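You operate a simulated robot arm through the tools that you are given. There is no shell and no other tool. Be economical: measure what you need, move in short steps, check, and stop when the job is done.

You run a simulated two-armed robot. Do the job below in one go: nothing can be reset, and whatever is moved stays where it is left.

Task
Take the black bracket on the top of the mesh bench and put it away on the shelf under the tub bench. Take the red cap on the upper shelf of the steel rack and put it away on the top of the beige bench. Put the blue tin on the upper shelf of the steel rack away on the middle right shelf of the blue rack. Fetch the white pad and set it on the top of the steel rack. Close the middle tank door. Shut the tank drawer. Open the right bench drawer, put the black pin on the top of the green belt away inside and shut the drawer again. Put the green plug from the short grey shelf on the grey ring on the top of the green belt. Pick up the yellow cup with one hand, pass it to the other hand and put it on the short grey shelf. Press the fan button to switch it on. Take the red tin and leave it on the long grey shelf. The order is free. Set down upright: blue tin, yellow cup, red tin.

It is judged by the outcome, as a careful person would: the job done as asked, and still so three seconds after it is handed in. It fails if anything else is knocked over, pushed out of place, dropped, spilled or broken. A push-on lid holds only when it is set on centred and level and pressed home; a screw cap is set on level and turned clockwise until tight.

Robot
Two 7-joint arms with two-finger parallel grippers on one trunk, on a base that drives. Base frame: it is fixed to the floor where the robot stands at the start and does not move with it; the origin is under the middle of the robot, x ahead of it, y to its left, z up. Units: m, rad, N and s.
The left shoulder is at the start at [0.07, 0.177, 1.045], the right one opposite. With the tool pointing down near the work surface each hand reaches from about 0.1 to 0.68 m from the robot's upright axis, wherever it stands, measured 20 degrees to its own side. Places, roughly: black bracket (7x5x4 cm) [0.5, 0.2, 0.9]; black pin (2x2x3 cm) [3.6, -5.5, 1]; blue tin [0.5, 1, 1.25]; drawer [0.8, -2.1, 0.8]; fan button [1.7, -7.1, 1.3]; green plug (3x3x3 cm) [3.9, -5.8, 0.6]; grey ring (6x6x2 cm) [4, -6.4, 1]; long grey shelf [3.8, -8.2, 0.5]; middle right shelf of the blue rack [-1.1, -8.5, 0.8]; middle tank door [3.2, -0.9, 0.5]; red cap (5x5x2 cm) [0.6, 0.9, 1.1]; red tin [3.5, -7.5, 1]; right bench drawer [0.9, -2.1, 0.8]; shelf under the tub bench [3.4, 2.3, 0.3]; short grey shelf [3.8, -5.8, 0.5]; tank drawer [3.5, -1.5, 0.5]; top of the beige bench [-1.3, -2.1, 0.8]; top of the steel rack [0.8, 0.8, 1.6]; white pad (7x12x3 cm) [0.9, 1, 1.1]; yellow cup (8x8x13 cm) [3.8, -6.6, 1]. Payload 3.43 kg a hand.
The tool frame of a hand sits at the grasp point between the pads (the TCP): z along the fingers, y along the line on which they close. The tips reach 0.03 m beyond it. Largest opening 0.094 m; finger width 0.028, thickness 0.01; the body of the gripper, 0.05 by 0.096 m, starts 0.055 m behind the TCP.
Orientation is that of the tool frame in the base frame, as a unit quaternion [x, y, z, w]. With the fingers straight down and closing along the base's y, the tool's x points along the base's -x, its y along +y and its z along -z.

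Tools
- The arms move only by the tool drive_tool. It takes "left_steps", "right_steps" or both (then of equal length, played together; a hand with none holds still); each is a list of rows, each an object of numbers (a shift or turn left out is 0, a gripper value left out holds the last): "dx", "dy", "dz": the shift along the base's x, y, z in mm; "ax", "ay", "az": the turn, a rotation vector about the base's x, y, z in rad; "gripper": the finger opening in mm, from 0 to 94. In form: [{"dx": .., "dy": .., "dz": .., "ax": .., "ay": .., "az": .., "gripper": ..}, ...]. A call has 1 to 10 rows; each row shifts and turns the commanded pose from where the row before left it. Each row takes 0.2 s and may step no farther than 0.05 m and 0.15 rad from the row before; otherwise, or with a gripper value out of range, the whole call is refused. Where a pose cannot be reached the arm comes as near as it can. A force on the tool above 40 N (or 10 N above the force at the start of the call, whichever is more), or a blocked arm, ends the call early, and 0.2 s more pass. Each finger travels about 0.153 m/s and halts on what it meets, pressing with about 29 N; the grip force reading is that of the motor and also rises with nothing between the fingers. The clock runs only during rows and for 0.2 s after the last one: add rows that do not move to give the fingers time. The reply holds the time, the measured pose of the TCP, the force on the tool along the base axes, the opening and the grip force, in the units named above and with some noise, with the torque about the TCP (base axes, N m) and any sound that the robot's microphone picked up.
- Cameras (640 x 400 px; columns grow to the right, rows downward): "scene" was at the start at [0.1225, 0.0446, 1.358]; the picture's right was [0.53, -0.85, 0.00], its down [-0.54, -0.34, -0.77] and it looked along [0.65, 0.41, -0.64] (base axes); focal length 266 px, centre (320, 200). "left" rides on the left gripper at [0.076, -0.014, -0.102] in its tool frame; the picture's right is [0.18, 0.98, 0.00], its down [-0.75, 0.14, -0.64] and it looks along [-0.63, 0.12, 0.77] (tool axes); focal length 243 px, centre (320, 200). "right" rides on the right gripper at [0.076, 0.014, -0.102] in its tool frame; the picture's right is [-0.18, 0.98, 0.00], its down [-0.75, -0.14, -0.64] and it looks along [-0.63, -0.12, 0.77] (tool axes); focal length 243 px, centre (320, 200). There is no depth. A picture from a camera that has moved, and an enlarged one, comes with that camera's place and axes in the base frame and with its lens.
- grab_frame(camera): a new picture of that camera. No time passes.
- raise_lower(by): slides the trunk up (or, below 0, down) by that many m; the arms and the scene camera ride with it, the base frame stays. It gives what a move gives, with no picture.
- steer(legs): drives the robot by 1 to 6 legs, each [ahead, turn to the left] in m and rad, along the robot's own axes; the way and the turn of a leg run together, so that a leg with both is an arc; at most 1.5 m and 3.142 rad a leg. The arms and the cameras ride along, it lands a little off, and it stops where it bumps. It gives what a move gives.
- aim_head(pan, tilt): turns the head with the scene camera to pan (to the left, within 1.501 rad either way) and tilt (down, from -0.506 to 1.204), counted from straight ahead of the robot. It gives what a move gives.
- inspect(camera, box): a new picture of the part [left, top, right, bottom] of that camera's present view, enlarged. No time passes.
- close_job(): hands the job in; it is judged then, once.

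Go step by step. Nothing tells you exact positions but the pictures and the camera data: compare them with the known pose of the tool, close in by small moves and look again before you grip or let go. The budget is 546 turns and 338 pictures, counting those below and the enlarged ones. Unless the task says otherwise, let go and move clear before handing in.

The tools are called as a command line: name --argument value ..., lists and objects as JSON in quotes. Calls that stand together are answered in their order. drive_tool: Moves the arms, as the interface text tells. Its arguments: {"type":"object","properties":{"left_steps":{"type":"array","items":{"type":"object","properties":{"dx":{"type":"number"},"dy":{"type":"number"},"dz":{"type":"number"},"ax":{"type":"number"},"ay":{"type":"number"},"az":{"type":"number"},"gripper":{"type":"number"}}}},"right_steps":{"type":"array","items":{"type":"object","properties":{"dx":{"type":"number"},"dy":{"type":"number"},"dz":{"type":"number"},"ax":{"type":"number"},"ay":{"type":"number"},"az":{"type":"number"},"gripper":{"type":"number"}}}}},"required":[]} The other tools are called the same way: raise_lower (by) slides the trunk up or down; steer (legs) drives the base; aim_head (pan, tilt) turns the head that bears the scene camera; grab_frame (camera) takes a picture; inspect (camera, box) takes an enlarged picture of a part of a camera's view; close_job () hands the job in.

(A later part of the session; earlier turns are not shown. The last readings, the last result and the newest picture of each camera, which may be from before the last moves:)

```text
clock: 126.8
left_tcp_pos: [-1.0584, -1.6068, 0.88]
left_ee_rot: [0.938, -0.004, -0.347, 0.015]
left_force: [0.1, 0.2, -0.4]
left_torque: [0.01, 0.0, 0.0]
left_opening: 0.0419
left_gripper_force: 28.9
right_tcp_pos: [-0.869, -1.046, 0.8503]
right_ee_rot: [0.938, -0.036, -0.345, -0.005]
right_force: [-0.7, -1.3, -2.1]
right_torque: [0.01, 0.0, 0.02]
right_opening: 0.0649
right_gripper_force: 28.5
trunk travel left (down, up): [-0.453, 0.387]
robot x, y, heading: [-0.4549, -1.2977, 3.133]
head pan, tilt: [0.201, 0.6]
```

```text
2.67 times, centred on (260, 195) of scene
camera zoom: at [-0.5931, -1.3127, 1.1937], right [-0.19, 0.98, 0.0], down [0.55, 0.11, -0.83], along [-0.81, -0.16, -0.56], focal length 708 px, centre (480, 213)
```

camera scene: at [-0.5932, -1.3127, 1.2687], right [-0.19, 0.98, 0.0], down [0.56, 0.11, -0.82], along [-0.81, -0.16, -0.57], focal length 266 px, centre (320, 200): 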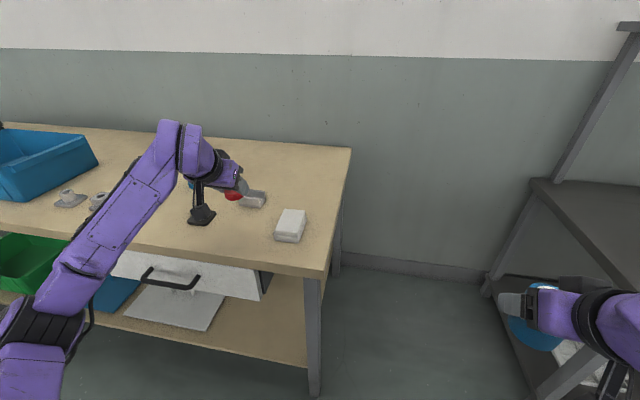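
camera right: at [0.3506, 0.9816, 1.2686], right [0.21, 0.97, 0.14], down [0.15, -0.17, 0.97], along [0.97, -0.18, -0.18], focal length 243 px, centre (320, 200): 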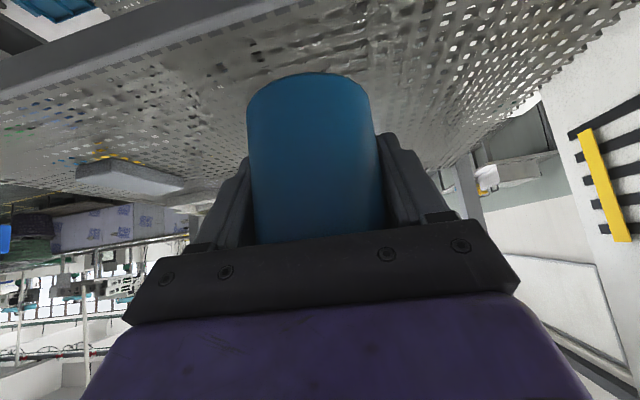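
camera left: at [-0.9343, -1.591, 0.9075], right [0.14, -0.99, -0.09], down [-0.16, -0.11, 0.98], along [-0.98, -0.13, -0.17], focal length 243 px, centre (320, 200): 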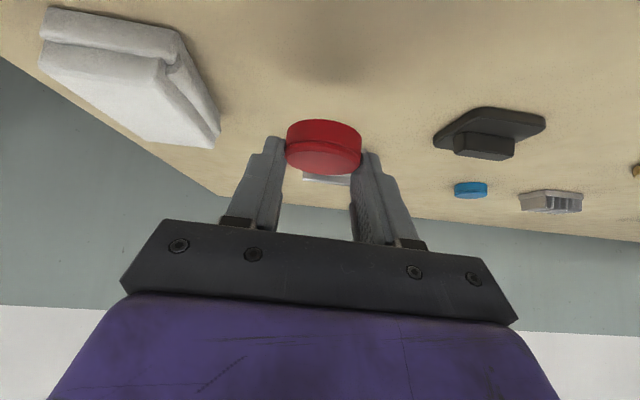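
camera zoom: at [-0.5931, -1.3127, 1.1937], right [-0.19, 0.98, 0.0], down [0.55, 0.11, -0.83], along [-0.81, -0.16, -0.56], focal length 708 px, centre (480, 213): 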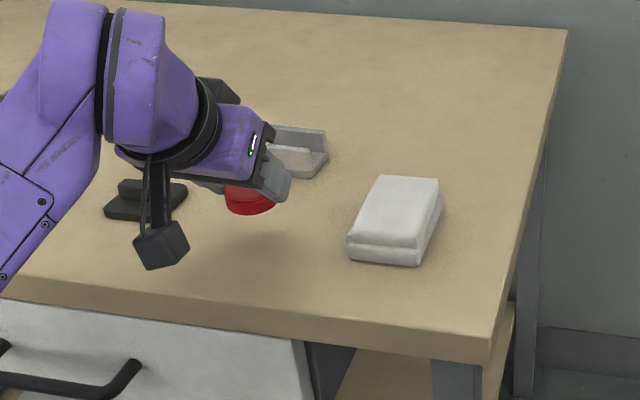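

drive_tool --left_steps '[{"dz": -10}, {"dz": -10}, {"dz": -6}, {}]'

inspect --camera "scene" --box '[140, 120, 380, 270]'

```text
clock: 127.8
left_tcp_pos: [-1.0603, -1.607, 0.8544]
left_ee_rot: [0.939, -0.004, -0.344, 0.016]
left_force: [0.7, 0.0, -0.3]
left_torque: [-0.02, -0.02, -0.01]
left_opening: 0.0421
left_gripper_force: 28.5
right_tcp_pos: [-0.8704, -1.0465, 0.8513]
right_ee_rot: [0.938, -0.037, -0.345, -0.005]
right_force: [-0.5, -0.1, -2.4]
right_torque: [0.03, 0.01, 0.03]
right_opening: 0.0652
right_gripper_force: 28.3
trunk travel left (down, up): [-0.453, 0.387]
robot x, y, heading: [-0.4538, -1.2972, 3.129]
head pan, tilt: [0.201, 0.6]
```

```text
2.67 times, centred on (260, 195) of scene
camera zoom: at [-0.5933, -1.3127, 1.1937], right [-0.19, 0.98, 0.0], down [0.56, 0.11, -0.82], along [-0.81, -0.16, -0.57], focal length 708 px, centre (480, 213)
```

zoom: 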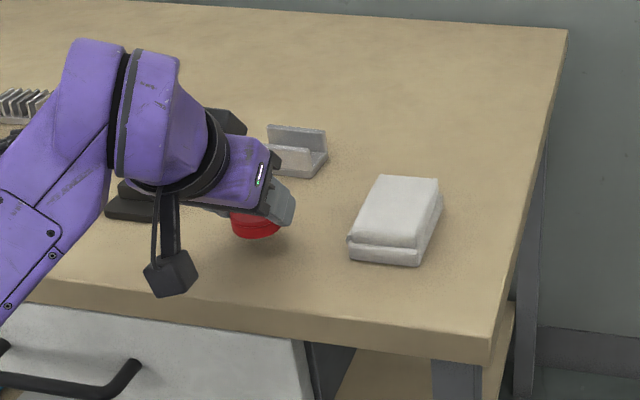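

drive_tool --left_steps '[{"dz": -5}, {"dz": -5}, {"dz": -4}, {}]'

```text
clock: 128.8
left_tcp_pos: [-1.0662, -1.6075, 0.847]
left_ee_rot: [0.939, -0.005, -0.343, 0.016]
left_force: [0.7, 0.2, 0.0]
left_torque: [-0.01, 0.0, 0.01]
left_opening: 0.0419
left_gripper_force: 28.7
left hand out of reach, approached as far as the arm can: row 1, 2, 3
right_tcp_pos: [-0.8703, -1.0454, 0.8504]
right_ee_rot: [0.938, -0.037, -0.345, -0.005]
right_force: [0.0, 0.5, -1.9]
right_torque: [0.01, 0.01, 0.02]
right_opening: 0.0652
right_gripper_force: 29.1
trunk travel left (down, up): [-0.453, 0.387]
robot x, y, heading: [-0.4589, -1.2947, 3.13]
head pan, tilt: [0.201, 0.6]
```

raise_lower --by -0.008

grab_frame --camera "left"

```text
clock: 129.4
left_tcp_pos: [-1.0656, -1.6073, 0.8387]
left_ee_rot: [0.939, -0.006, -0.344, 0.016]
left_force: [0.6, 0.4, 0.4]
left_torque: [0.01, -0.02, -0.03]
left_opening: 0.042
left_gripper_force: 28.8
right_tcp_pos: [-0.8697, -1.0457, 0.8436]
right_ee_rot: [0.938, -0.037, -0.346, -0.005]
right_force: [0.1, 0.6, -2.3]
right_torque: [0.0, 0.01, -0.01]
right_opening: 0.0649
right_gripper_force: 29.0
trunk travel left (down, up): [-0.445, 0.395]
robot x, y, heading: [-0.4562, -1.2955, 3.133]
head pan, tilt: [0.201, 0.6]
```

```text
280 pictures are left
camera left: at [-0.9413, -1.5915, 0.8672], right [0.14, -0.99, -0.08], down [-0.16, -0.11, 0.98], along [-0.98, -0.13, -0.17], focal length 243 px, centre (320, 200)
```

left: 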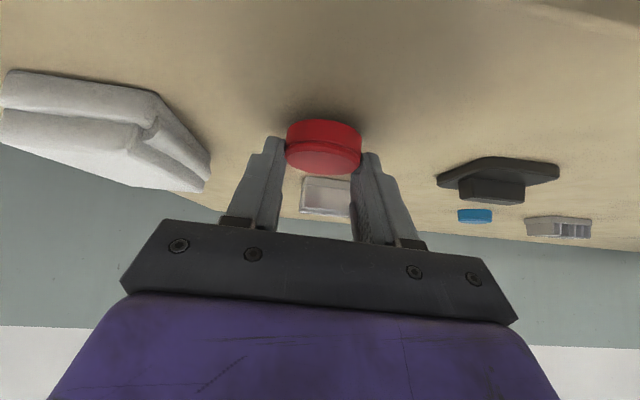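

raise_lower --by -0.006

inspect --camera "left" --box '[220, 70, 420, 195]'

```text
clock: 130.0
left_tcp_pos: [-1.0653, -1.6067, 0.8342]
left_ee_rot: [0.939, -0.005, -0.344, 0.016]
left_force: [-0.5, -0.4, 2.5]
left_torque: [0.04, 0.08, 0.04]
left_opening: 0.042
left_gripper_force: 29.1
right_tcp_pos: [-0.8697, -1.0453, 0.8367]
right_ee_rot: [0.938, -0.037, -0.346, -0.005]
right_force: [0.4, 0.4, -2.0]
right_torque: [0.05, 0.0, -0.02]
right_opening: 0.0652
right_gripper_force: 29.2
trunk travel left (down, up): [-0.439, 0.401]
robot x, y, heading: [-0.4566, -1.2966, 3.13]
head pan, tilt: [0.201, 0.6]
```

```text
3.20 times, centred on (320, 132) of left
camera zoom: at [-0.9413, -1.5915, 0.8616], right [0.14, -0.99, -0.08], down [-0.16, -0.11, 0.98], along [-0.98, -0.13, -0.17], focal length 776 px, centre (320, 416)
```

zoom: 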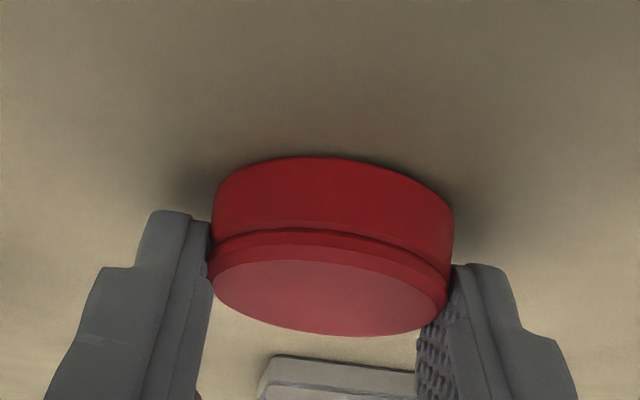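

Contact. Release and lift.

drive_tool --left_steps '[{"gripper": 60}, {}, {}]'

raise_lower --by 0.12

grab_frame --camera "left"

```text
clock: 130.8
left_tcp_pos: [-1.0659, -1.6066, 0.8328]
left_ee_rot: [0.939, -0.006, -0.343, 0.016]
left_force: [-0.1, -2.2, 3.4]
left_torque: [0.01, 0.0, 0.02]
left_opening: 0.0588
left_gripper_force: 0.0
right_tcp_pos: [-0.8692, -1.0466, 0.8368]
right_ee_rot: [0.937, -0.036, -0.347, -0.004]
right_force: [0.1, -0.1, -2.2]
right_torque: [0.03, 0.0, 0.0]
right_opening: 0.0651
right_gripper_force: 28.4
trunk travel left (down, up): [-0.439, 0.401]
robot x, y, heading: [-0.4579, -1.3, 3.134]
head pan, tilt: [0.201, 0.6]
```

```text
clock: 132.3
left_tcp_pos: [-1.0652, -1.6076, 0.9528]
left_ee_rot: [0.939, -0.005, -0.343, 0.017]
left_force: [-0.3, 0.1, 0.2]
left_torque: [-0.03, 0.0, -0.03]
left_opening: 0.0601
left_gripper_force: 0.1
right_tcp_pos: [-0.8709, -1.0467, 0.9571]
right_ee_rot: [0.938, -0.037, -0.344, -0.005]
right_force: [-1.0, -0.1, -1.8]
right_torque: [0.05, 0.03, 0.0]
right_opening: 0.0651
right_gripper_force: 28.7
trunk travel left (down, up): [-0.559, 0.281]
robot x, y, heading: [-0.4552, -1.2959, 3.127]
head pan, tilt: [0.201, 0.6]
```

```text
278 pictures are left
camera left: at [-0.9416, -1.5916, 0.981], right [0.14, -0.99, -0.08], down [-0.16, -0.11, 0.98], along [-0.98, -0.13, -0.17], focal length 243 px, centre (320, 200)
```

left: 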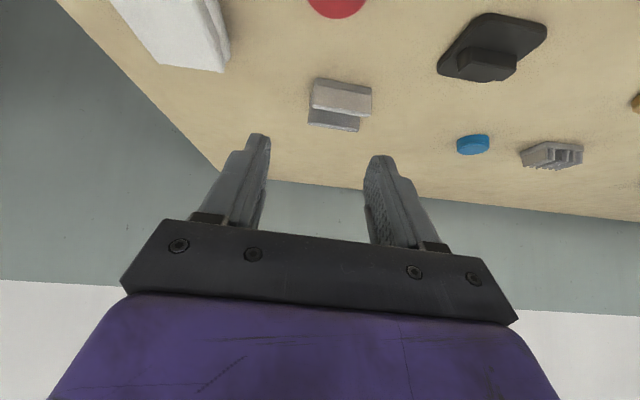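

The cap sits on the bench. Next, the blue rack: retract left hand, turn to -y and look down the aisle.

drive_tool --left_steps '[{"dx": 40, "dy": 20, "dz": 20}, {"dx": 40, "dy": 20, "dz": 20}, {"dx": 40, "dy": 20, "dz": 20}, {"dx": 40, "dy": 20}]'

steer --legs '[[0, 1.571]]'

aim_head --pan 0.0 --tilt 0.3

grab_frame --camera "scene"

```text
clock: 133.3
left_tcp_pos: [-0.9098, -1.5256, 1.0185]
left_ee_rot: [0.94, -0.005, -0.342, 0.018]
left_force: [0.7, 0.0, -0.4]
left_torque: [-0.01, -0.01, -0.02]
left_opening: 0.0602
left_gripper_force: 0.1
left hand out of reach, approached as far as the arm can: row 1
right_tcp_pos: [-0.8702, -1.0449, 0.9571]
right_ee_rot: [0.937, -0.036, -0.346, -0.005]
right_force: [-0.5, -0.5, -1.7]
right_torque: [-0.01, 0.03, -0.05]
right_opening: 0.0652
right_gripper_force: 28.8
trunk travel left (down, up): [-0.559, 0.281]
robot x, y, heading: [-0.454, -1.2982, 3.133]
head pan, tilt: [0.201, 0.6]
```

```text
clock: 137.4
left_tcp_pos: [-0.2343, -1.7543, 1.0194]
left_ee_rot: [0.673, 0.655, -0.231, 0.254]
left_force: [0.3, 0.2, 0.0]
left_torque: [0.0, 0.01, 0.03]
left_opening: 0.06
left_gripper_force: 0.0
right_tcp_pos: [-0.7126, -1.7053, 0.9564]
right_ee_rot: [0.694, 0.632, -0.249, 0.239]
right_force: [0.4, -0.6, -1.5]
right_torque: [0.03, 0.01, 0.01]
right_opening: 0.0653
right_gripper_force: 29.2
trunk travel left (down, up): [-0.559, 0.281]
robot x, y, heading: [-0.456, -1.2925, -1.599]
head pan, tilt: [0.201, 0.6]
```

```text
clock: 138.2
left_tcp_pos: [-0.2343, -1.7544, 1.0187]
left_ee_rot: [0.673, 0.655, -0.23, 0.253]
left_force: [-0.4, 0.3, -0.3]
left_torque: [0.01, 0.01, -0.02]
left_opening: 0.06
left_gripper_force: 0.2
right_tcp_pos: [-0.7133, -1.7049, 0.9582]
right_ee_rot: [0.694, 0.631, -0.25, 0.239]
right_force: [0.4, 0.0, -1.5]
right_torque: [-0.03, 0.01, -0.01]
right_opening: 0.0651
right_gripper_force: 28.9
trunk travel left (down, up): [-0.559, 0.281]
robot x, y, heading: [-0.4568, -1.2978, -1.603]
head pan, tilt: [0.0, 0.3]
```

```text
277 pictures are left
camera scene: at [-0.4602, -1.4404, 1.3271], right [-1.0, 0.03, 0.0], down [0.01, 0.3, -0.95], along [-0.03, -0.95, -0.3], focal length 266 px, centre (320, 200)
```

scene: 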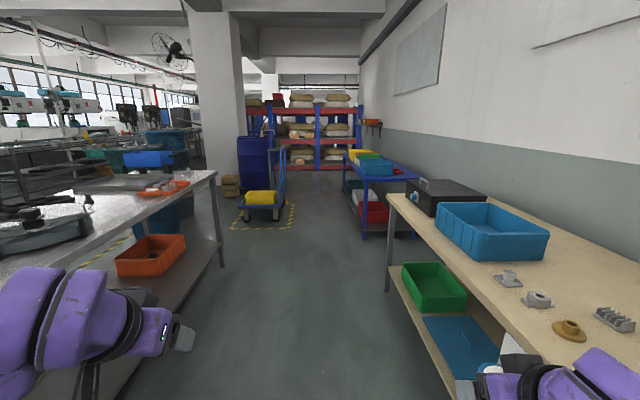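

The blue rack is straight ahead at about y -8.2; the right bay spans x about -0.6..-1.7. Driving down the aisle.

steer --legs '[[1.5, 0.04], [1.5, 0], [1.4, 0]]'

grab_frame --camera "scene"

```text
clock: 154.5
left_tcp_pos: [-0.2832, -4.9392, 1.0419]
left_ee_rot: [0.653, 0.662, -0.24, 0.278]
left_force: [-0.4, -1.5, -0.4]
left_torque: [0.05, 0.02, -0.03]
left_opening: 0.0597
left_gripper_force: 0.0
right_tcp_pos: [-0.7812, -4.8939, 0.9638]
right_ee_rot: [0.693, 0.633, -0.25, 0.238]
right_force: [-0.6, -0.8, -2.6]
right_torque: [0.03, -0.03, 0.0]
right_opening: 0.0654
right_gripper_force: 29.1
trunk travel left (down, up): [-0.559, 0.281]
robot x, y, heading: [-0.5273, -4.4853, -1.576]
head pan, tilt: [0.0, 0.3]
stopped in leg 3: the robot was blocked; the commanded pose is now the measured one
```

```text
276 pictures are left
camera scene: at [-0.5183, -4.5835, 1.3402], right [-1.0, 0.0, 0.01], down [-0.01, 0.26, -0.97], along [0.0, -0.97, -0.26], focal length 266 px, centre (320, 200)
```

scene: 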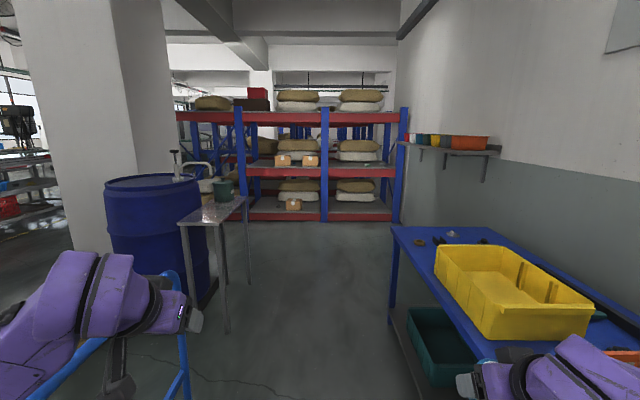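

The robot was blocked — likely the trolley on the left. Look down there.

aim_head --pan 0.5 --tilt 1.0

grab_frame --camera "scene"

```text
clock: 155.6
left_tcp_pos: [-0.2839, -4.943, 1.0378]
left_ee_rot: [0.655, 0.662, -0.237, 0.278]
left_force: [-0.2, -0.8, -0.2]
left_torque: [0.01, 0.0, 0.0]
left_opening: 0.0599
left_gripper_force: 0.0
right_tcp_pos: [-0.7844, -4.8946, 0.9578]
right_ee_rot: [0.694, 0.632, -0.253, 0.234]
right_force: [0.4, -0.6, -1.5]
right_torque: [-0.03, 0.0, 0.04]
right_opening: 0.0653
right_gripper_force: 29.0
trunk travel left (down, up): [-0.559, 0.281]
robot x, y, heading: [-0.5243, -4.4877, -1.571]
head pan, tilt: [0.499, 1.0]
```

```text
275 pictures are left
camera scene: at [-0.4667, -4.5334, 1.2842], right [-0.88, -0.48, 0.04], down [-0.41, 0.71, -0.57], along [0.24, -0.52, -0.82], focal length 266 px, centre (320, 200)
```

scene: 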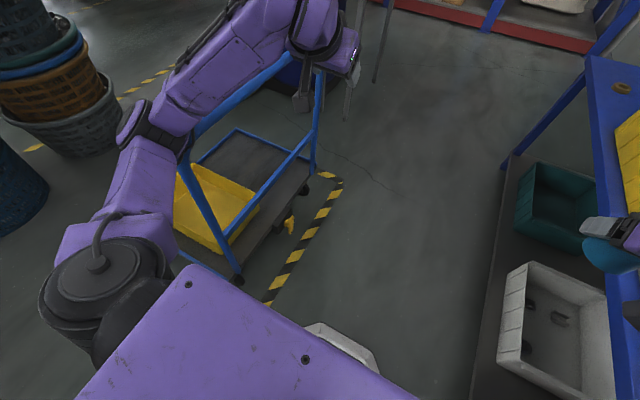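

The left arm is against the trolley's handle. Back off, raise the trunk so the arms ride above it, and continue slightly further right.

steer --legs '[[-0.35, 0.0]]'

raise_lower --by 0.28

grab_frame --camera "scene"

```text
clock: 156.5
left_tcp_pos: [-0.2688, -4.971, 1.0322]
left_ee_rot: [0.626, 0.682, -0.211, 0.315]
left_force: [0.0, -3.1, -1.6]
left_torque: [0.12, 0.01, 0.03]
left_opening: 0.0603
left_gripper_force: 0.0
right_tcp_pos: [-0.7962, -4.9429, 0.9055]
right_ee_rot: [0.688, 0.653, -0.226, 0.22]
right_force: [-7.3, 4.9, -1.6]
right_torque: [-0.22, -0.26, 0.28]
right_opening: 0.0651
right_gripper_force: 29.2
trunk travel left (down, up): [-0.559, 0.281]
robot x, y, heading: [-0.5183, -4.4772, -1.478]
head pan, tilt: [0.499, 1.0]
stopped in leg 1: the robot was blocked; the commanded pose is now the measured one
```

```text
clock: 156.8
left_tcp_pos: [-0.218, -5.0356, 1.0299]
left_ee_rot: [0.586, 0.707, -0.17, 0.359]
left_force: [-0.1, -4.4, -0.7]
left_torque: [0.18, -0.06, 0.08]
left_opening: 0.06
left_gripper_force: 0.0
right_tcp_pos: [-0.7328, -5.0834, 0.869]
right_ee_rot: [0.641, 0.706, -0.188, 0.234]
right_force: [-4.3, 8.8, 0.9]
right_torque: [-0.38, -0.23, 0.12]
right_opening: 0.0652
right_gripper_force: 29.1
trunk travel left (down, up): [-0.564, 0.276]
robot x, y, heading: [-0.4989, -4.5451, -1.192]
head pan, tilt: [0.499, 1.0]
stopped: the arm was blocked; the commanded pose is now the measured one
```

```text
274 pictures are left
camera scene: at [-0.3802, -4.5544, 1.2862], right [-0.64, -0.77, 0.08], down [-0.67, 0.5, -0.55], along [0.39, -0.4, -0.83], focal length 266 px, centre (320, 200)
```

scene: 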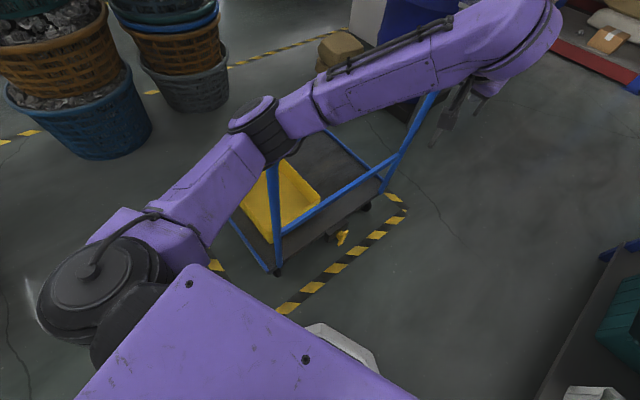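

The robot seems caught and leaning. I look at the right side before moving anything.

grab_frame --camera "right"

grab_frame --camera "left"

```text
273 pictures are left
camera right: at [-0.7327, -4.962, 0.911], right [0.99, -0.04, 0.14], down [-0.15, -0.27, 0.95], along [0.0, -0.96, -0.27], focal length 243 px, centre (320, 200)
```

right: 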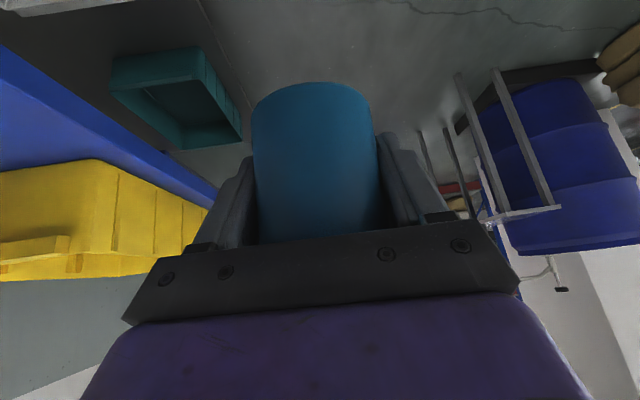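

```text
272 pictures are left
camera left: at [-0.2667, -4.9181, 1.0447], right [0.92, 0.38, 0.05], down [-0.02, -0.07, 1.0], along [0.38, -0.92, -0.06], focal length 243 px, centre (320, 200)
```

left: 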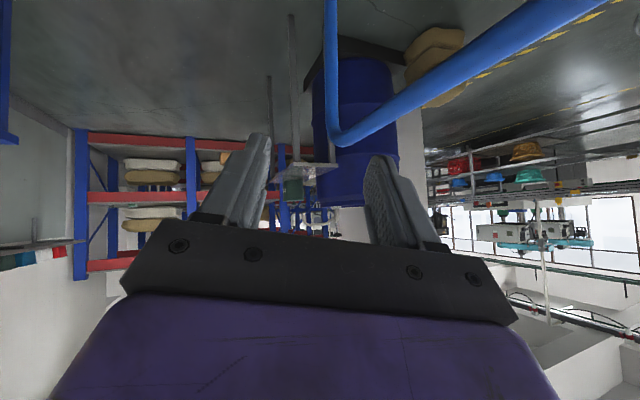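

aim_head --pan -0.9 --tilt 0.9

grab_frame --camera "scene"

```text
clock: 158.3
left_tcp_pos: [-0.3319, -5.046, 1.0097]
left_ee_rot: [0.635, 0.681, -0.162, 0.328]
left_force: [-0.2, 2.6, 0.5]
left_torque: [-0.12, 0.01, -0.07]
left_opening: 0.0603
left_gripper_force: 0.0
right_tcp_pos: [-0.8512, -5.0175, 0.8426]
right_ee_rot: [0.697, 0.657, -0.178, 0.226]
right_force: [-0.1, 2.1, -1.5]
right_torque: [-0.08, 0.02, -0.06]
right_opening: 0.0654
right_gripper_force: 29.4
trunk travel left (down, up): [-0.564, 0.276]
robot x, y, heading: [-0.5177, -4.4938, -1.298]
head pan, tilt: [-0.901, 0.901]
```

```text
271 pictures are left
camera scene: at [-0.6158, -4.614, 1.2806], right [-0.81, 0.59, -0.04], down [0.49, 0.64, -0.59], along [-0.32, -0.5, -0.81], focal length 266 px, centre (320, 200)
```

scene: 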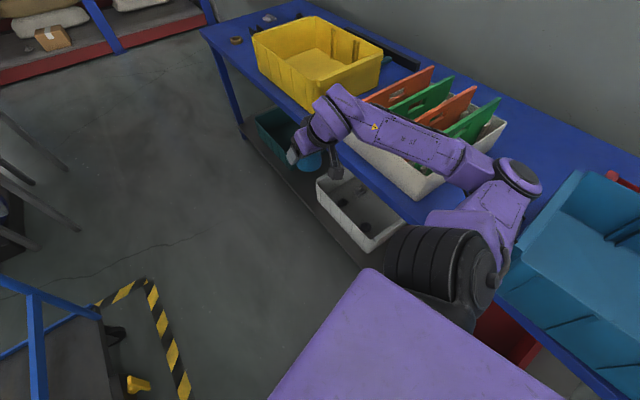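

The right elbow is down between bins on the cart. I'll lift both hands gently, small moves, to free the arms.

drive_tool --right_steps '[{"dz": 15}, {"dz": 15}, {"dz": 15}, {}]' --left_steps '[{"dz": 10}, {"dz": 15}, {"dz": 15}, {}]'

grab_frame --camera "scene"

```text
clock: 158.7
left_tcp_pos: [-0.1658, -4.9898, 0.9929]
left_ee_rot: [0.575, 0.736, -0.172, 0.314]
left_force: [0.8, -1.2, -2.0]
left_torque: [-0.03, -0.01, -0.02]
left_opening: 0.0602
left_gripper_force: 0.0
right_tcp_pos: [-0.7051, -5.0281, 0.8771]
right_ee_rot: [0.638, 0.712, -0.204, 0.209]
right_force: [0.8, 1.7, -2.0]
right_torque: [-0.11, 0.0, 0.06]
right_opening: 0.065
right_gripper_force: 29.0
trunk travel left (down, up): [-0.564, 0.276]
robot x, y, heading: [-0.5178, -4.4917, -1.282]
head pan, tilt: [-0.901, 0.901]
stopped in row 1 (right hand): the arm was blocked; the commanded pose is now the measured one
```

```text
270 pictures are left
camera scene: at [-0.5342, -4.5978, 1.2801], right [-0.82, 0.58, 0.0], down [0.45, 0.64, -0.63], along [-0.37, -0.51, -0.78], focal length 266 px, centre (320, 200)
```

scene: 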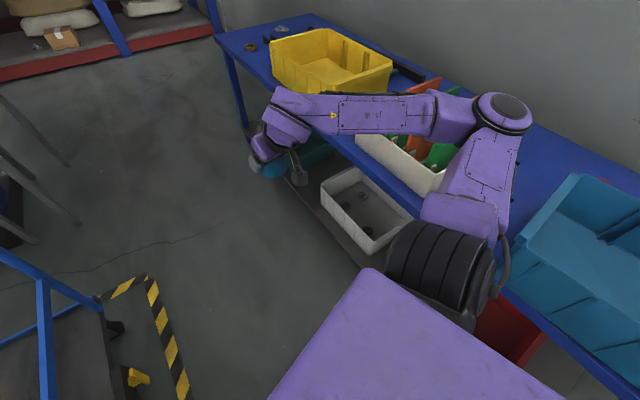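

The body is rocking; I'll let it settle before doing anything else.

drive_tool --right_steps '[{}, {}, {}, {}, {}, {}, {}, {}, {}, {}]'

drive_tool --right_steps '[{}, {}, {}, {}, {}, {}, {}, {}, {}, {}]'

grab_frame --camera "scene"

```text
clock: 160.9
left_tcp_pos: [-0.1943, -4.9999, 1.0018]
left_ee_rot: [0.58, 0.729, -0.164, 0.323]
left_force: [-0.3, -0.2, 0.1]
left_torque: [0.01, 0.01, 0.05]
left_opening: 0.0598
left_gripper_force: 0.0
right_tcp_pos: [-0.7259, -5.0396, 0.8698]
right_ee_rot: [0.645, 0.707, -0.192, 0.218]
right_force: [-0.3, 0.1, -2.5]
right_torque: [-0.01, 0.0, 0.0]
right_opening: 0.0652
right_gripper_force: 29.3
trunk travel left (down, up): [-0.564, 0.276]
robot x, y, heading: [-0.5172, -4.4911, -1.285]
head pan, tilt: [-0.901, 0.901]
```

```text
clock: 163.1
left_tcp_pos: [-0.1951, -4.999, 1.0017]
left_ee_rot: [0.581, 0.729, -0.164, 0.322]
left_force: [0.4, -0.4, 0.5]
left_torque: [0.0, -0.01, 0.01]
left_opening: 0.0597
left_gripper_force: 0.1
right_tcp_pos: [-0.7274, -5.0402, 0.8704]
right_ee_rot: [0.645, 0.707, -0.192, 0.218]
right_force: [-0.1, 0.9, -1.9]
right_torque: [0.0, 0.01, 0.02]
right_opening: 0.0649
right_gripper_force: 29.0
trunk travel left (down, up): [-0.564, 0.276]
robot x, y, heading: [-0.5207, -4.4958, -1.288]
head pan, tilt: [-0.901, 0.901]
```

```text
269 pictures are left
camera scene: at [-0.5431, -4.602, 1.2799], right [-0.82, 0.58, 0.0], down [0.45, 0.64, -0.62], along [-0.36, -0.51, -0.78], focal length 266 px, centre (320, 200)
```

scene: 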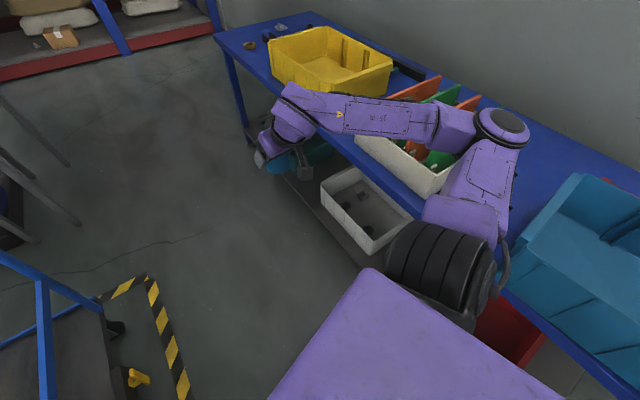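

Settled and level again. Try raising the trunk in a small step.

raise_lower --by 0.04

```text
clock: 164.0
left_tcp_pos: [-0.1973, -5.0025, 1.0408]
left_ee_rot: [0.582, 0.729, -0.162, 0.321]
left_force: [0.3, -0.3, 0.5]
left_torque: [0.02, 0.01, 0.01]
left_opening: 0.0601
left_gripper_force: 0.0
right_tcp_pos: [-0.7287, -5.0437, 0.9085]
right_ee_rot: [0.646, 0.706, -0.19, 0.218]
right_force: [0.5, 0.2, -1.5]
right_torque: [0.01, -0.02, 0.02]
right_opening: 0.0652
right_gripper_force: 29.0
trunk travel left (down, up): [-0.604, 0.236]
robot x, y, heading: [-0.5135, -4.4902, -1.288]
head pan, tilt: [-0.901, 0.901]
```

Free upward. Continue raising and then look at everything.

raise_lower --by 0.22

grab_frame --camera "scene"

aim_head --pan 0.7 --tilt 0.9

grab_frame --camera "scene"

```text
clock: 166.3
left_tcp_pos: [-0.1969, -5.0018, 1.2607]
left_ee_rot: [0.581, 0.729, -0.163, 0.322]
left_force: [-0.7, -0.1, -0.2]
left_torque: [0.0, -0.03, -0.01]
left_opening: 0.0599
left_gripper_force: 0.0
right_tcp_pos: [-0.7279, -5.0428, 1.1271]
right_ee_rot: [0.646, 0.707, -0.191, 0.218]
right_force: [-0.4, -0.3, -1.7]
right_torque: [0.0, -0.03, 0.01]
right_opening: 0.065
right_gripper_force: 29.0
trunk travel left (down, up): [-0.824, 0.016]
robot x, y, heading: [-0.5181, -4.4945, -1.284]
head pan, tilt: [-0.901, 0.901]
```

```text
268 pictures are left
camera scene: at [-0.5451, -4.6052, 1.5395], right [-0.82, 0.58, 0.0], down [0.45, 0.64, -0.62], along [-0.36, -0.51, -0.78], focal length 266 px, centre (320, 200)
```

scene: 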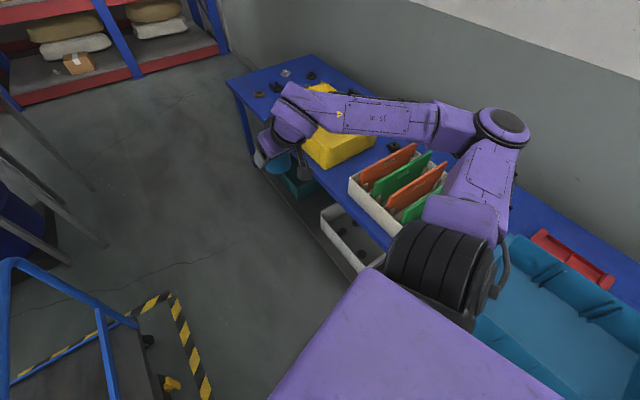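

```text
clock: 168.0
left_tcp_pos: [-0.1969, -5.0023, 1.2617]
left_ee_rot: [0.582, 0.729, -0.163, 0.322]
left_force: [0.0, 0.1, -1.0]
left_torque: [-0.01, -0.01, -0.02]
left_opening: 0.0602
left_gripper_force: 0.1
right_tcp_pos: [-0.7281, -5.041, 1.1287]
right_ee_rot: [0.646, 0.706, -0.19, 0.218]
right_force: [0.3, -1.0, -2.1]
right_torque: [-0.02, -0.03, -0.03]
right_opening: 0.065
right_gripper_force: 29.4
trunk travel left (down, up): [-0.824, 0.016]
robot x, y, heading: [-0.5161, -4.4949, -1.284]
head pan, tilt: [0.7, 0.901]
```

```text
267 pictures are left
camera scene: at [-0.4386, -4.5853, 1.5396], right [-0.55, -0.83, 0.0], down [-0.65, 0.43, -0.62], along [0.52, -0.34, -0.78], focal length 266 px, centre (320, 200)
```

scene: 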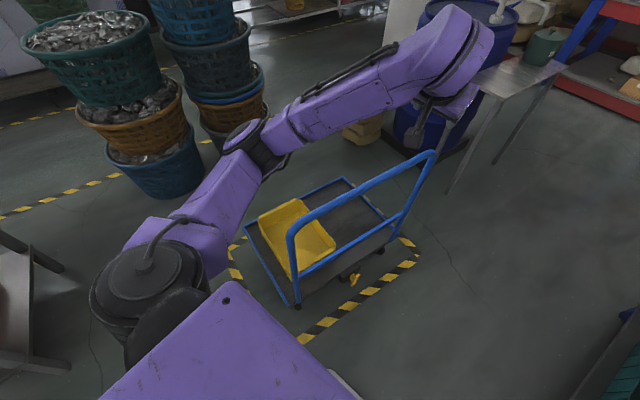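

Things on the cart and the trolley look in place. Both arms now ride high; I'll raise the tin hand, restore its pitch (it lost 0.11 rad), then straighten and proceed.

drive_tool --right_steps '[{"dz": 30, "ax": -0.055, "ay": -0.016}, {"dz": 30, "ax": -0.055, "ay": -0.016}, {"dz": 20}, {}]'

steer --legs '[[0, -0.31]]'

aim_head --pan 0.0 --tilt 0.6

grab_frame --camera "scene"

```text
clock: 169.0
left_tcp_pos: [-0.1958, -5.0016, 1.2623]
left_ee_rot: [0.582, 0.729, -0.163, 0.322]
left_force: [0.6, 0.7, -0.6]
left_torque: [0.02, -0.02, -0.01]
left_opening: 0.0599
left_gripper_force: 0.1
right_tcp_pos: [-0.7298, -5.0404, 1.207]
right_ee_rot: [0.636, 0.691, -0.219, 0.265]
right_force: [1.1, 0.5, -1.5]
right_torque: [-0.03, 0.0, 0.0]
right_opening: 0.0653
right_gripper_force: 28.8
trunk travel left (down, up): [-0.824, 0.016]
robot x, y, heading: [-0.515, -4.4895, -1.285]
head pan, tilt: [0.7, 0.901]
```

```text
clock: 170.4
left_tcp_pos: [-0.3669, -5.0748, 1.2613]
left_ee_rot: [0.687, 0.63, -0.212, 0.293]
left_force: [0.5, 1.0, -0.7]
left_torque: [0.02, 0.01, 0.0]
left_opening: 0.0603
left_gripper_force: 0.1
right_tcp_pos: [-0.8853, -4.9493, 1.2074]
right_ee_rot: [0.736, 0.584, -0.258, 0.226]
right_force: [0.0, -0.4, -1.1]
right_torque: [-0.02, -0.03, -0.01]
right_opening: 0.0653
right_gripper_force: 29.0
trunk travel left (down, up): [-0.824, 0.016]
robot x, y, heading: [-0.514, -4.4908, -1.592]
head pan, tilt: [0.7, 0.901]
```

```text
clock: 171.4
left_tcp_pos: [-0.3669, -5.0746, 1.2603]
left_ee_rot: [0.687, 0.63, -0.211, 0.293]
left_force: [0.2, -0.1, 0.5]
left_torque: [0.0, -0.01, -0.03]
left_opening: 0.0601
left_gripper_force: 0.0
right_tcp_pos: [-0.8862, -4.9493, 1.2074]
right_ee_rot: [0.735, 0.584, -0.257, 0.227]
right_force: [0.6, -0.6, -1.9]
right_torque: [-0.02, 0.04, 0.03]
right_opening: 0.0648
right_gripper_force: 29.1
trunk travel left (down, up): [-0.824, 0.016]
robot x, y, heading: [-0.5174, -4.4928, -1.598]
head pan, tilt: [0.0, 0.6]
```

```text
266 pictures are left
camera scene: at [-0.5187, -4.6341, 1.5643], right [-1.0, 0.03, 0.0], down [0.01, 0.57, -0.82], along [-0.02, -0.82, -0.57], focal length 266 px, centre (320, 200)
```

scene: 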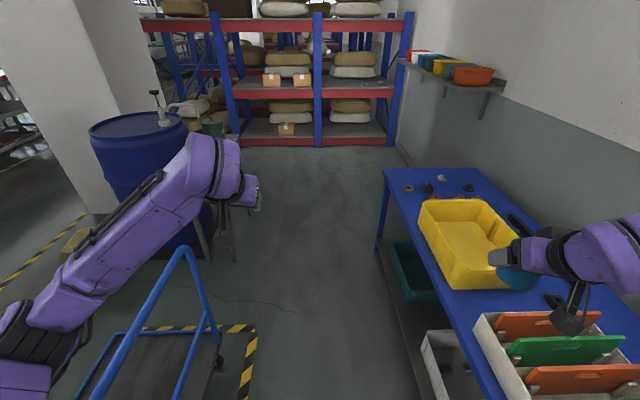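

drive_tool --right_steps '[{"dx": 40}, {"dx": 40}, {"dx": 40}, {"dx": 20}]'

steer --legs '[[1.2, 0.02], [1.1, 0]]'

aim_head --pan -0.2 --tilt 0.4

grab_frame --camera "scene"

```text
clock: 172.4
left_tcp_pos: [-0.366, -5.0752, 1.2615]
left_ee_rot: [0.687, 0.631, -0.21, 0.293]
left_force: [-0.3, 0.2, 0.5]
left_torque: [-0.02, 0.02, -0.02]
left_opening: 0.0601
left_gripper_force: 0.1
right_tcp_pos: [-0.7451, -4.9499, 1.2059]
right_ee_rot: [0.735, 0.585, -0.258, 0.228]
right_force: [0.5, 0.0, -1.7]
right_torque: [0.01, 0.03, -0.01]
right_opening: 0.065
right_gripper_force: 28.3
trunk travel left (down, up): [-0.824, 0.016]
robot x, y, heading: [-0.517, -4.4932, -1.599]
head pan, tilt: [0.0, 0.6]
```

```text
clock: 183.8
left_tcp_pos: [-0.4574, -7.3939, 1.2619]
left_ee_rot: [0.694, 0.623, -0.213, 0.291]
left_force: [0.3, 0.4, 0.5]
left_torque: [0.02, 0.0, -0.02]
left_opening: 0.06
left_gripper_force: 0.1
right_tcp_pos: [-0.8332, -7.2595, 1.2075]
right_ee_rot: [0.741, 0.577, -0.259, 0.224]
right_force: [0.1, -0.8, -1.6]
right_torque: [-0.02, -0.03, -0.03]
right_opening: 0.0655
right_gripper_force: 29.0
trunk travel left (down, up): [-0.824, 0.016]
robot x, y, heading: [-0.5913, -6.81, -1.626]
head pan, tilt: [0.0, 0.6]
```

```text
clock: 184.6
left_tcp_pos: [-0.4585, -7.3939, 1.261]
left_ee_rot: [0.695, 0.623, -0.213, 0.289]
left_force: [0.0, 0.4, 0.1]
left_torque: [0.01, -0.02, -0.01]
left_opening: 0.0598
left_gripper_force: 0.0
right_tcp_pos: [-0.8338, -7.2609, 1.2066]
right_ee_rot: [0.741, 0.577, -0.259, 0.225]
right_force: [-0.5, -0.5, -1.9]
right_torque: [-0.01, 0.04, -0.01]
right_opening: 0.0654
right_gripper_force: 29.4
trunk travel left (down, up): [-0.824, 0.016]
robot x, y, heading: [-0.5918, -6.8109, -1.623]
head pan, tilt: [-0.201, 0.4]
```

```text
265 pictures are left
camera scene: at [-0.619, -6.9513, 1.5825], right [-0.97, 0.25, 0.0], down [0.1, 0.38, -0.92], along [-0.23, -0.89, -0.39], focal length 266 px, centre (320, 200)
```

scene: 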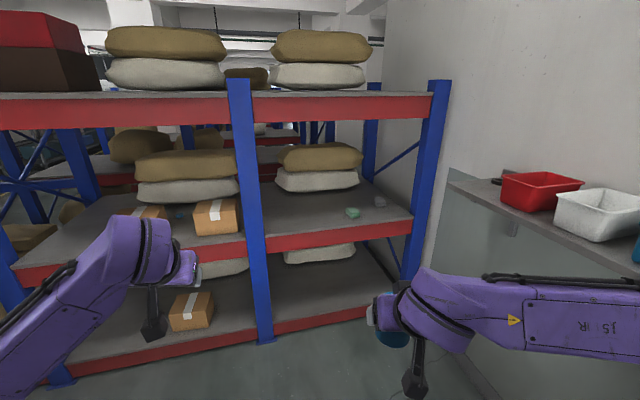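

Middle right shelf is at about z 0.80, front edge y about -8.3; free area near (-0.95, -8.45). I'll tuck the left hand, lower the trunk and move in.

drive_tool --left_steps '[{"dy": 40, "dx": 15}, {"dy": 40, "dx": 15}, {"dy": 40, "dx": 15}, {"dy": 40, "dx": 15}, {"dy": 40, "dx": 15}, {"dy": 40, "dx": 15}]'

raise_lower --by -0.28

steer --legs '[[0.75, 0.0]]'

grab_frame --camera "scene"

```text
clock: 185.9
left_tcp_pos: [-0.3724, -7.182, 1.2941]
left_ee_rot: [0.695, 0.623, -0.213, 0.29]
left_force: [0.8, -0.1, -0.4]
left_torque: [-0.02, 0.03, -0.01]
left_opening: 0.0601
left_gripper_force: 0.0
left hand out of reach, approached as far as the arm can: row 5, 6
right_tcp_pos: [-0.8343, -7.2595, 1.2063]
right_ee_rot: [0.742, 0.576, -0.26, 0.224]
right_force: [0.3, -1.3, -1.7]
right_torque: [-0.03, -0.03, 0.0]
right_opening: 0.0652
right_gripper_force: 29.4
trunk travel left (down, up): [-0.824, 0.016]
robot x, y, heading: [-0.5948, -6.8072, -1.62]
head pan, tilt: [-0.201, 0.4]
```

```text
clock: 188.8
left_tcp_pos: [-0.3727, -7.1833, 1.0137]
left_ee_rot: [0.694, 0.624, -0.212, 0.29]
left_force: [-1.1, 0.6, -0.7]
left_torque: [0.01, -0.01, 0.03]
left_opening: 0.0602
left_gripper_force: 0.1
right_tcp_pos: [-0.8343, -7.2606, 0.9267]
right_ee_rot: [0.741, 0.577, -0.26, 0.225]
right_force: [-0.5, 0.6, -1.4]
right_torque: [-0.01, 0.02, -0.01]
right_opening: 0.0653
right_gripper_force: 29.2
trunk travel left (down, up): [-0.544, 0.296]
robot x, y, heading: [-0.5941, -6.81, -1.623]
head pan, tilt: [-0.201, 0.4]
```

```text
clock: 192.9
left_tcp_pos: [-0.4086, -7.9405, 1.0121]
left_ee_rot: [0.695, 0.623, -0.214, 0.29]
left_force: [-0.7, -0.5, -1.0]
left_torque: [0.0, 0.01, 0.01]
left_opening: 0.0598
left_gripper_force: 0.0
right_tcp_pos: [-0.8713, -8.0183, 0.9263]
right_ee_rot: [0.741, 0.576, -0.26, 0.225]
right_force: [0.2, -0.5, -2.1]
right_torque: [-0.02, 0.01, 0.02]
right_opening: 0.0652
right_gripper_force: 29.4
trunk travel left (down, up): [-0.544, 0.296]
robot x, y, heading: [-0.6312, -7.5651, -1.617]
head pan, tilt: [-0.201, 0.4]
```

```text
264 pictures are left
camera scene: at [-0.6556, -7.7088, 1.3026], right [-0.97, 0.25, 0.0], down [0.1, 0.38, -0.92], along [-0.23, -0.89, -0.39], focal length 266 px, centre (320, 200)
```

scene: 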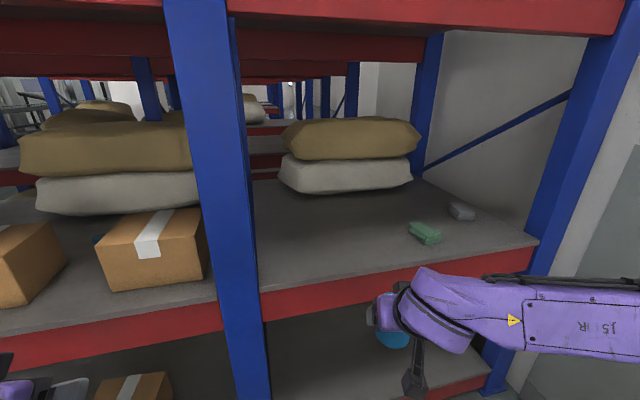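

steer --legs '[[0.22, 0.0]]'

drive_tool --right_steps '[{"dy": -45, "dx": -5}, {"dy": -45, "dx": -5}, {"dy": -45, "dx": -5}, {"dy": -45, "dx": -5}, {}]'

grab_frame --camera "scene"

grab_frame --camera "right"

```text
clock: 194.6
left_tcp_pos: [-0.422, -8.1619, 1.0139]
left_ee_rot: [0.694, 0.623, -0.213, 0.291]
left_force: [-0.8, -0.3, 0.2]
left_torque: [0.0, -0.01, -0.02]
left_opening: 0.0599
left_gripper_force: 0.0
right_tcp_pos: [-0.8826, -8.2384, 0.9256]
right_ee_rot: [0.742, 0.576, -0.259, 0.224]
right_force: [0.7, -0.2, -2.7]
right_torque: [-0.01, -0.01, 0.02]
right_opening: 0.0652
right_gripper_force: 28.2
trunk travel left (down, up): [-0.544, 0.296]
robot x, y, heading: [-0.6421, -7.7877, -1.618]
head pan, tilt: [-0.201, 0.4]
```

```text
clock: 195.8
left_tcp_pos: [-0.4205, -8.16, 1.0131]
left_ee_rot: [0.695, 0.623, -0.213, 0.29]
left_force: [0.3, 0.4, 0.0]
left_torque: [0.0, -0.01, 0.01]
left_opening: 0.0602
left_gripper_force: 0.1
right_tcp_pos: [-0.8993, -8.4169, 0.9286]
right_ee_rot: [0.742, 0.576, -0.26, 0.225]
right_force: [-0.6, -0.2, -1.9]
right_torque: [-0.02, -0.02, -0.05]
right_opening: 0.0655
right_gripper_force: 29.5
trunk travel left (down, up): [-0.544, 0.296]
robot x, y, heading: [-0.6419, -7.7874, -1.624]
head pan, tilt: [-0.201, 0.4]
```

```text
263 pictures are left
camera scene: at [-0.6667, -7.9278, 1.3027], right [-0.97, 0.25, 0.0], down [0.1, 0.38, -0.92], along [-0.23, -0.89, -0.39], focal length 266 px, centre (320, 200)
```

scene: 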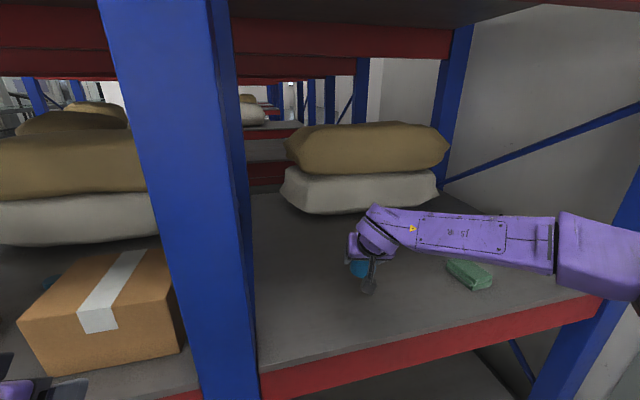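

```text
262 pictures are left
camera right: at [-0.8564, -8.3005, 0.9599], right [0.92, -0.37, 0.15], down [-0.21, -0.12, 0.97], along [-0.34, -0.92, -0.18], focal length 243 px, centre (320, 200)
```

right: 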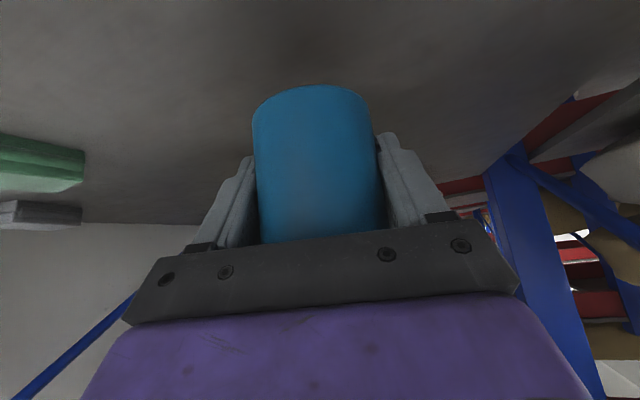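

drive_tool --right_steps '[{"dz": -25}, {"dz": -25}, {"dz": -10}, {"dz": -5}, {}]'

grab_frame --camera "right"

```text
clock: 197.0
left_tcp_pos: [-0.4214, -8.161, 1.0129]
left_ee_rot: [0.695, 0.623, -0.214, 0.29]
left_force: [-0.4, 1.0, -0.3]
left_torque: [-0.02, -0.02, -0.01]
left_opening: 0.0599
left_gripper_force: 0.0
right_tcp_pos: [-0.8989, -8.4174, 0.8624]
right_ee_rot: [0.742, 0.576, -0.26, 0.224]
right_force: [0.7, 0.0, -1.9]
right_torque: [0.01, 0.01, -0.02]
right_opening: 0.0653
right_gripper_force: 28.9
trunk travel left (down, up): [-0.544, 0.296]
robot x, y, heading: [-0.6413, -7.7873, -1.622]
head pan, tilt: [-0.201, 0.4]
```

```text
261 pictures are left
camera right: at [-0.857, -8.3007, 0.8923], right [0.92, -0.37, 0.15], down [-0.21, -0.12, 0.97], along [-0.34, -0.92, -0.18], focal length 243 px, centre (320, 200)
```

right: 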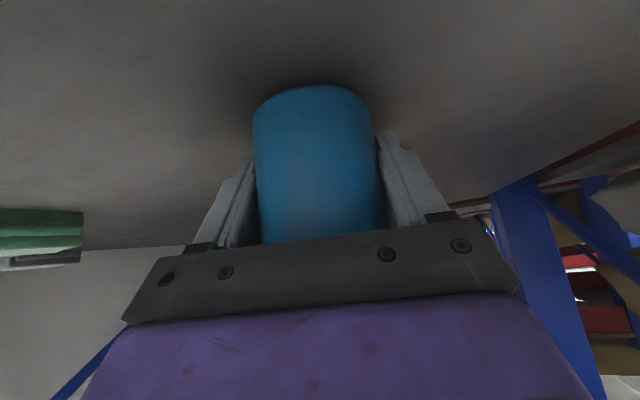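

drive_tool --right_steps '[{"dz": -4}, {"dz": -3}, {"dz": -3}, {}]'

```text
clock: 198.0
left_tcp_pos: [-0.4197, -8.1581, 1.0145]
left_ee_rot: [0.694, 0.623, -0.214, 0.291]
left_force: [-0.4, 0.1, -0.3]
left_torque: [0.0, -0.01, -0.05]
left_opening: 0.0605
left_gripper_force: 0.1
right_tcp_pos: [-0.8994, -8.4167, 0.8554]
right_ee_rot: [0.741, 0.575, -0.263, 0.226]
right_force: [-3.3, -4.1, 23.1]
right_torque: [0.26, 0.84, 0.19]
right_opening: 0.066
right_gripper_force: 29.0
trunk travel left (down, up): [-0.544, 0.296]
robot x, y, heading: [-0.6424, -7.7884, -1.622]
head pan, tilt: [-0.201, 0.4]
```

drive_tool --right_steps '[{"dz": 2}, {"gripper": 80}, {"gripper": 94}, {}, {"dz": 20}, {"dz": 30}, {"dz": 40}, {"dz": 30}, {}]'

grab_frame --camera "right"

grab_frame --camera "scene"

```text
clock: 200.0
left_tcp_pos: [-0.4221, -8.162, 1.013]
left_ee_rot: [0.695, 0.623, -0.213, 0.29]
left_force: [0.1, 0.4, 0.4]
left_torque: [-0.01, -0.02, 0.01]
left_opening: 0.0601
left_gripper_force: 0.1
right_tcp_pos: [-0.9029, -8.4191, 0.9732]
right_ee_rot: [0.741, 0.577, -0.26, 0.225]
right_force: [-0.5, 0.4, -0.7]
right_torque: [0.0, -0.02, 0.0]
right_opening: 0.0938
right_gripper_force: 0.0
trunk travel left (down, up): [-0.544, 0.296]
robot x, y, heading: [-0.6418, -7.7844, -1.619]
head pan, tilt: [-0.201, 0.4]
```

```text
260 pictures are left
camera right: at [-0.8595, -8.3024, 1.0041], right [0.92, -0.37, 0.15], down [-0.21, -0.12, 0.97], along [-0.34, -0.92, -0.18], focal length 243 px, centre (320, 200)
```

right: 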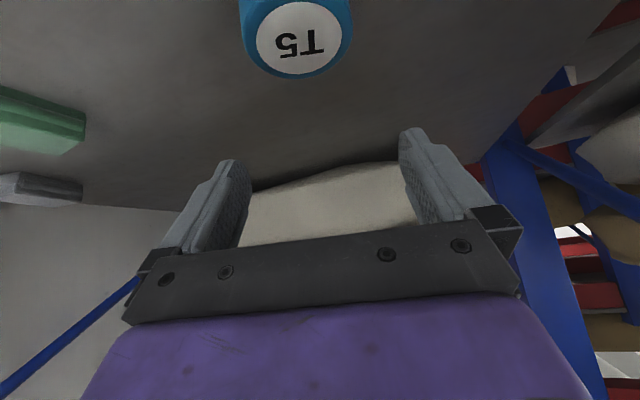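

```text
259 pictures are left
camera scene: at [-0.6665, -7.9288, 1.3026], right [-0.97, 0.25, 0.0], down [0.1, 0.38, -0.92], along [-0.23, -0.89, -0.39], focal length 266 px, centre (320, 200)
```

scene: 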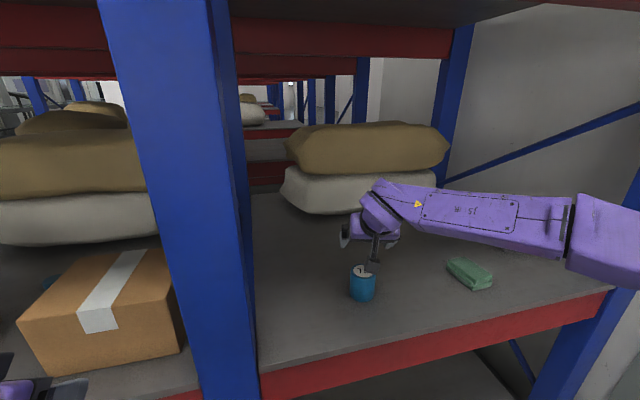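

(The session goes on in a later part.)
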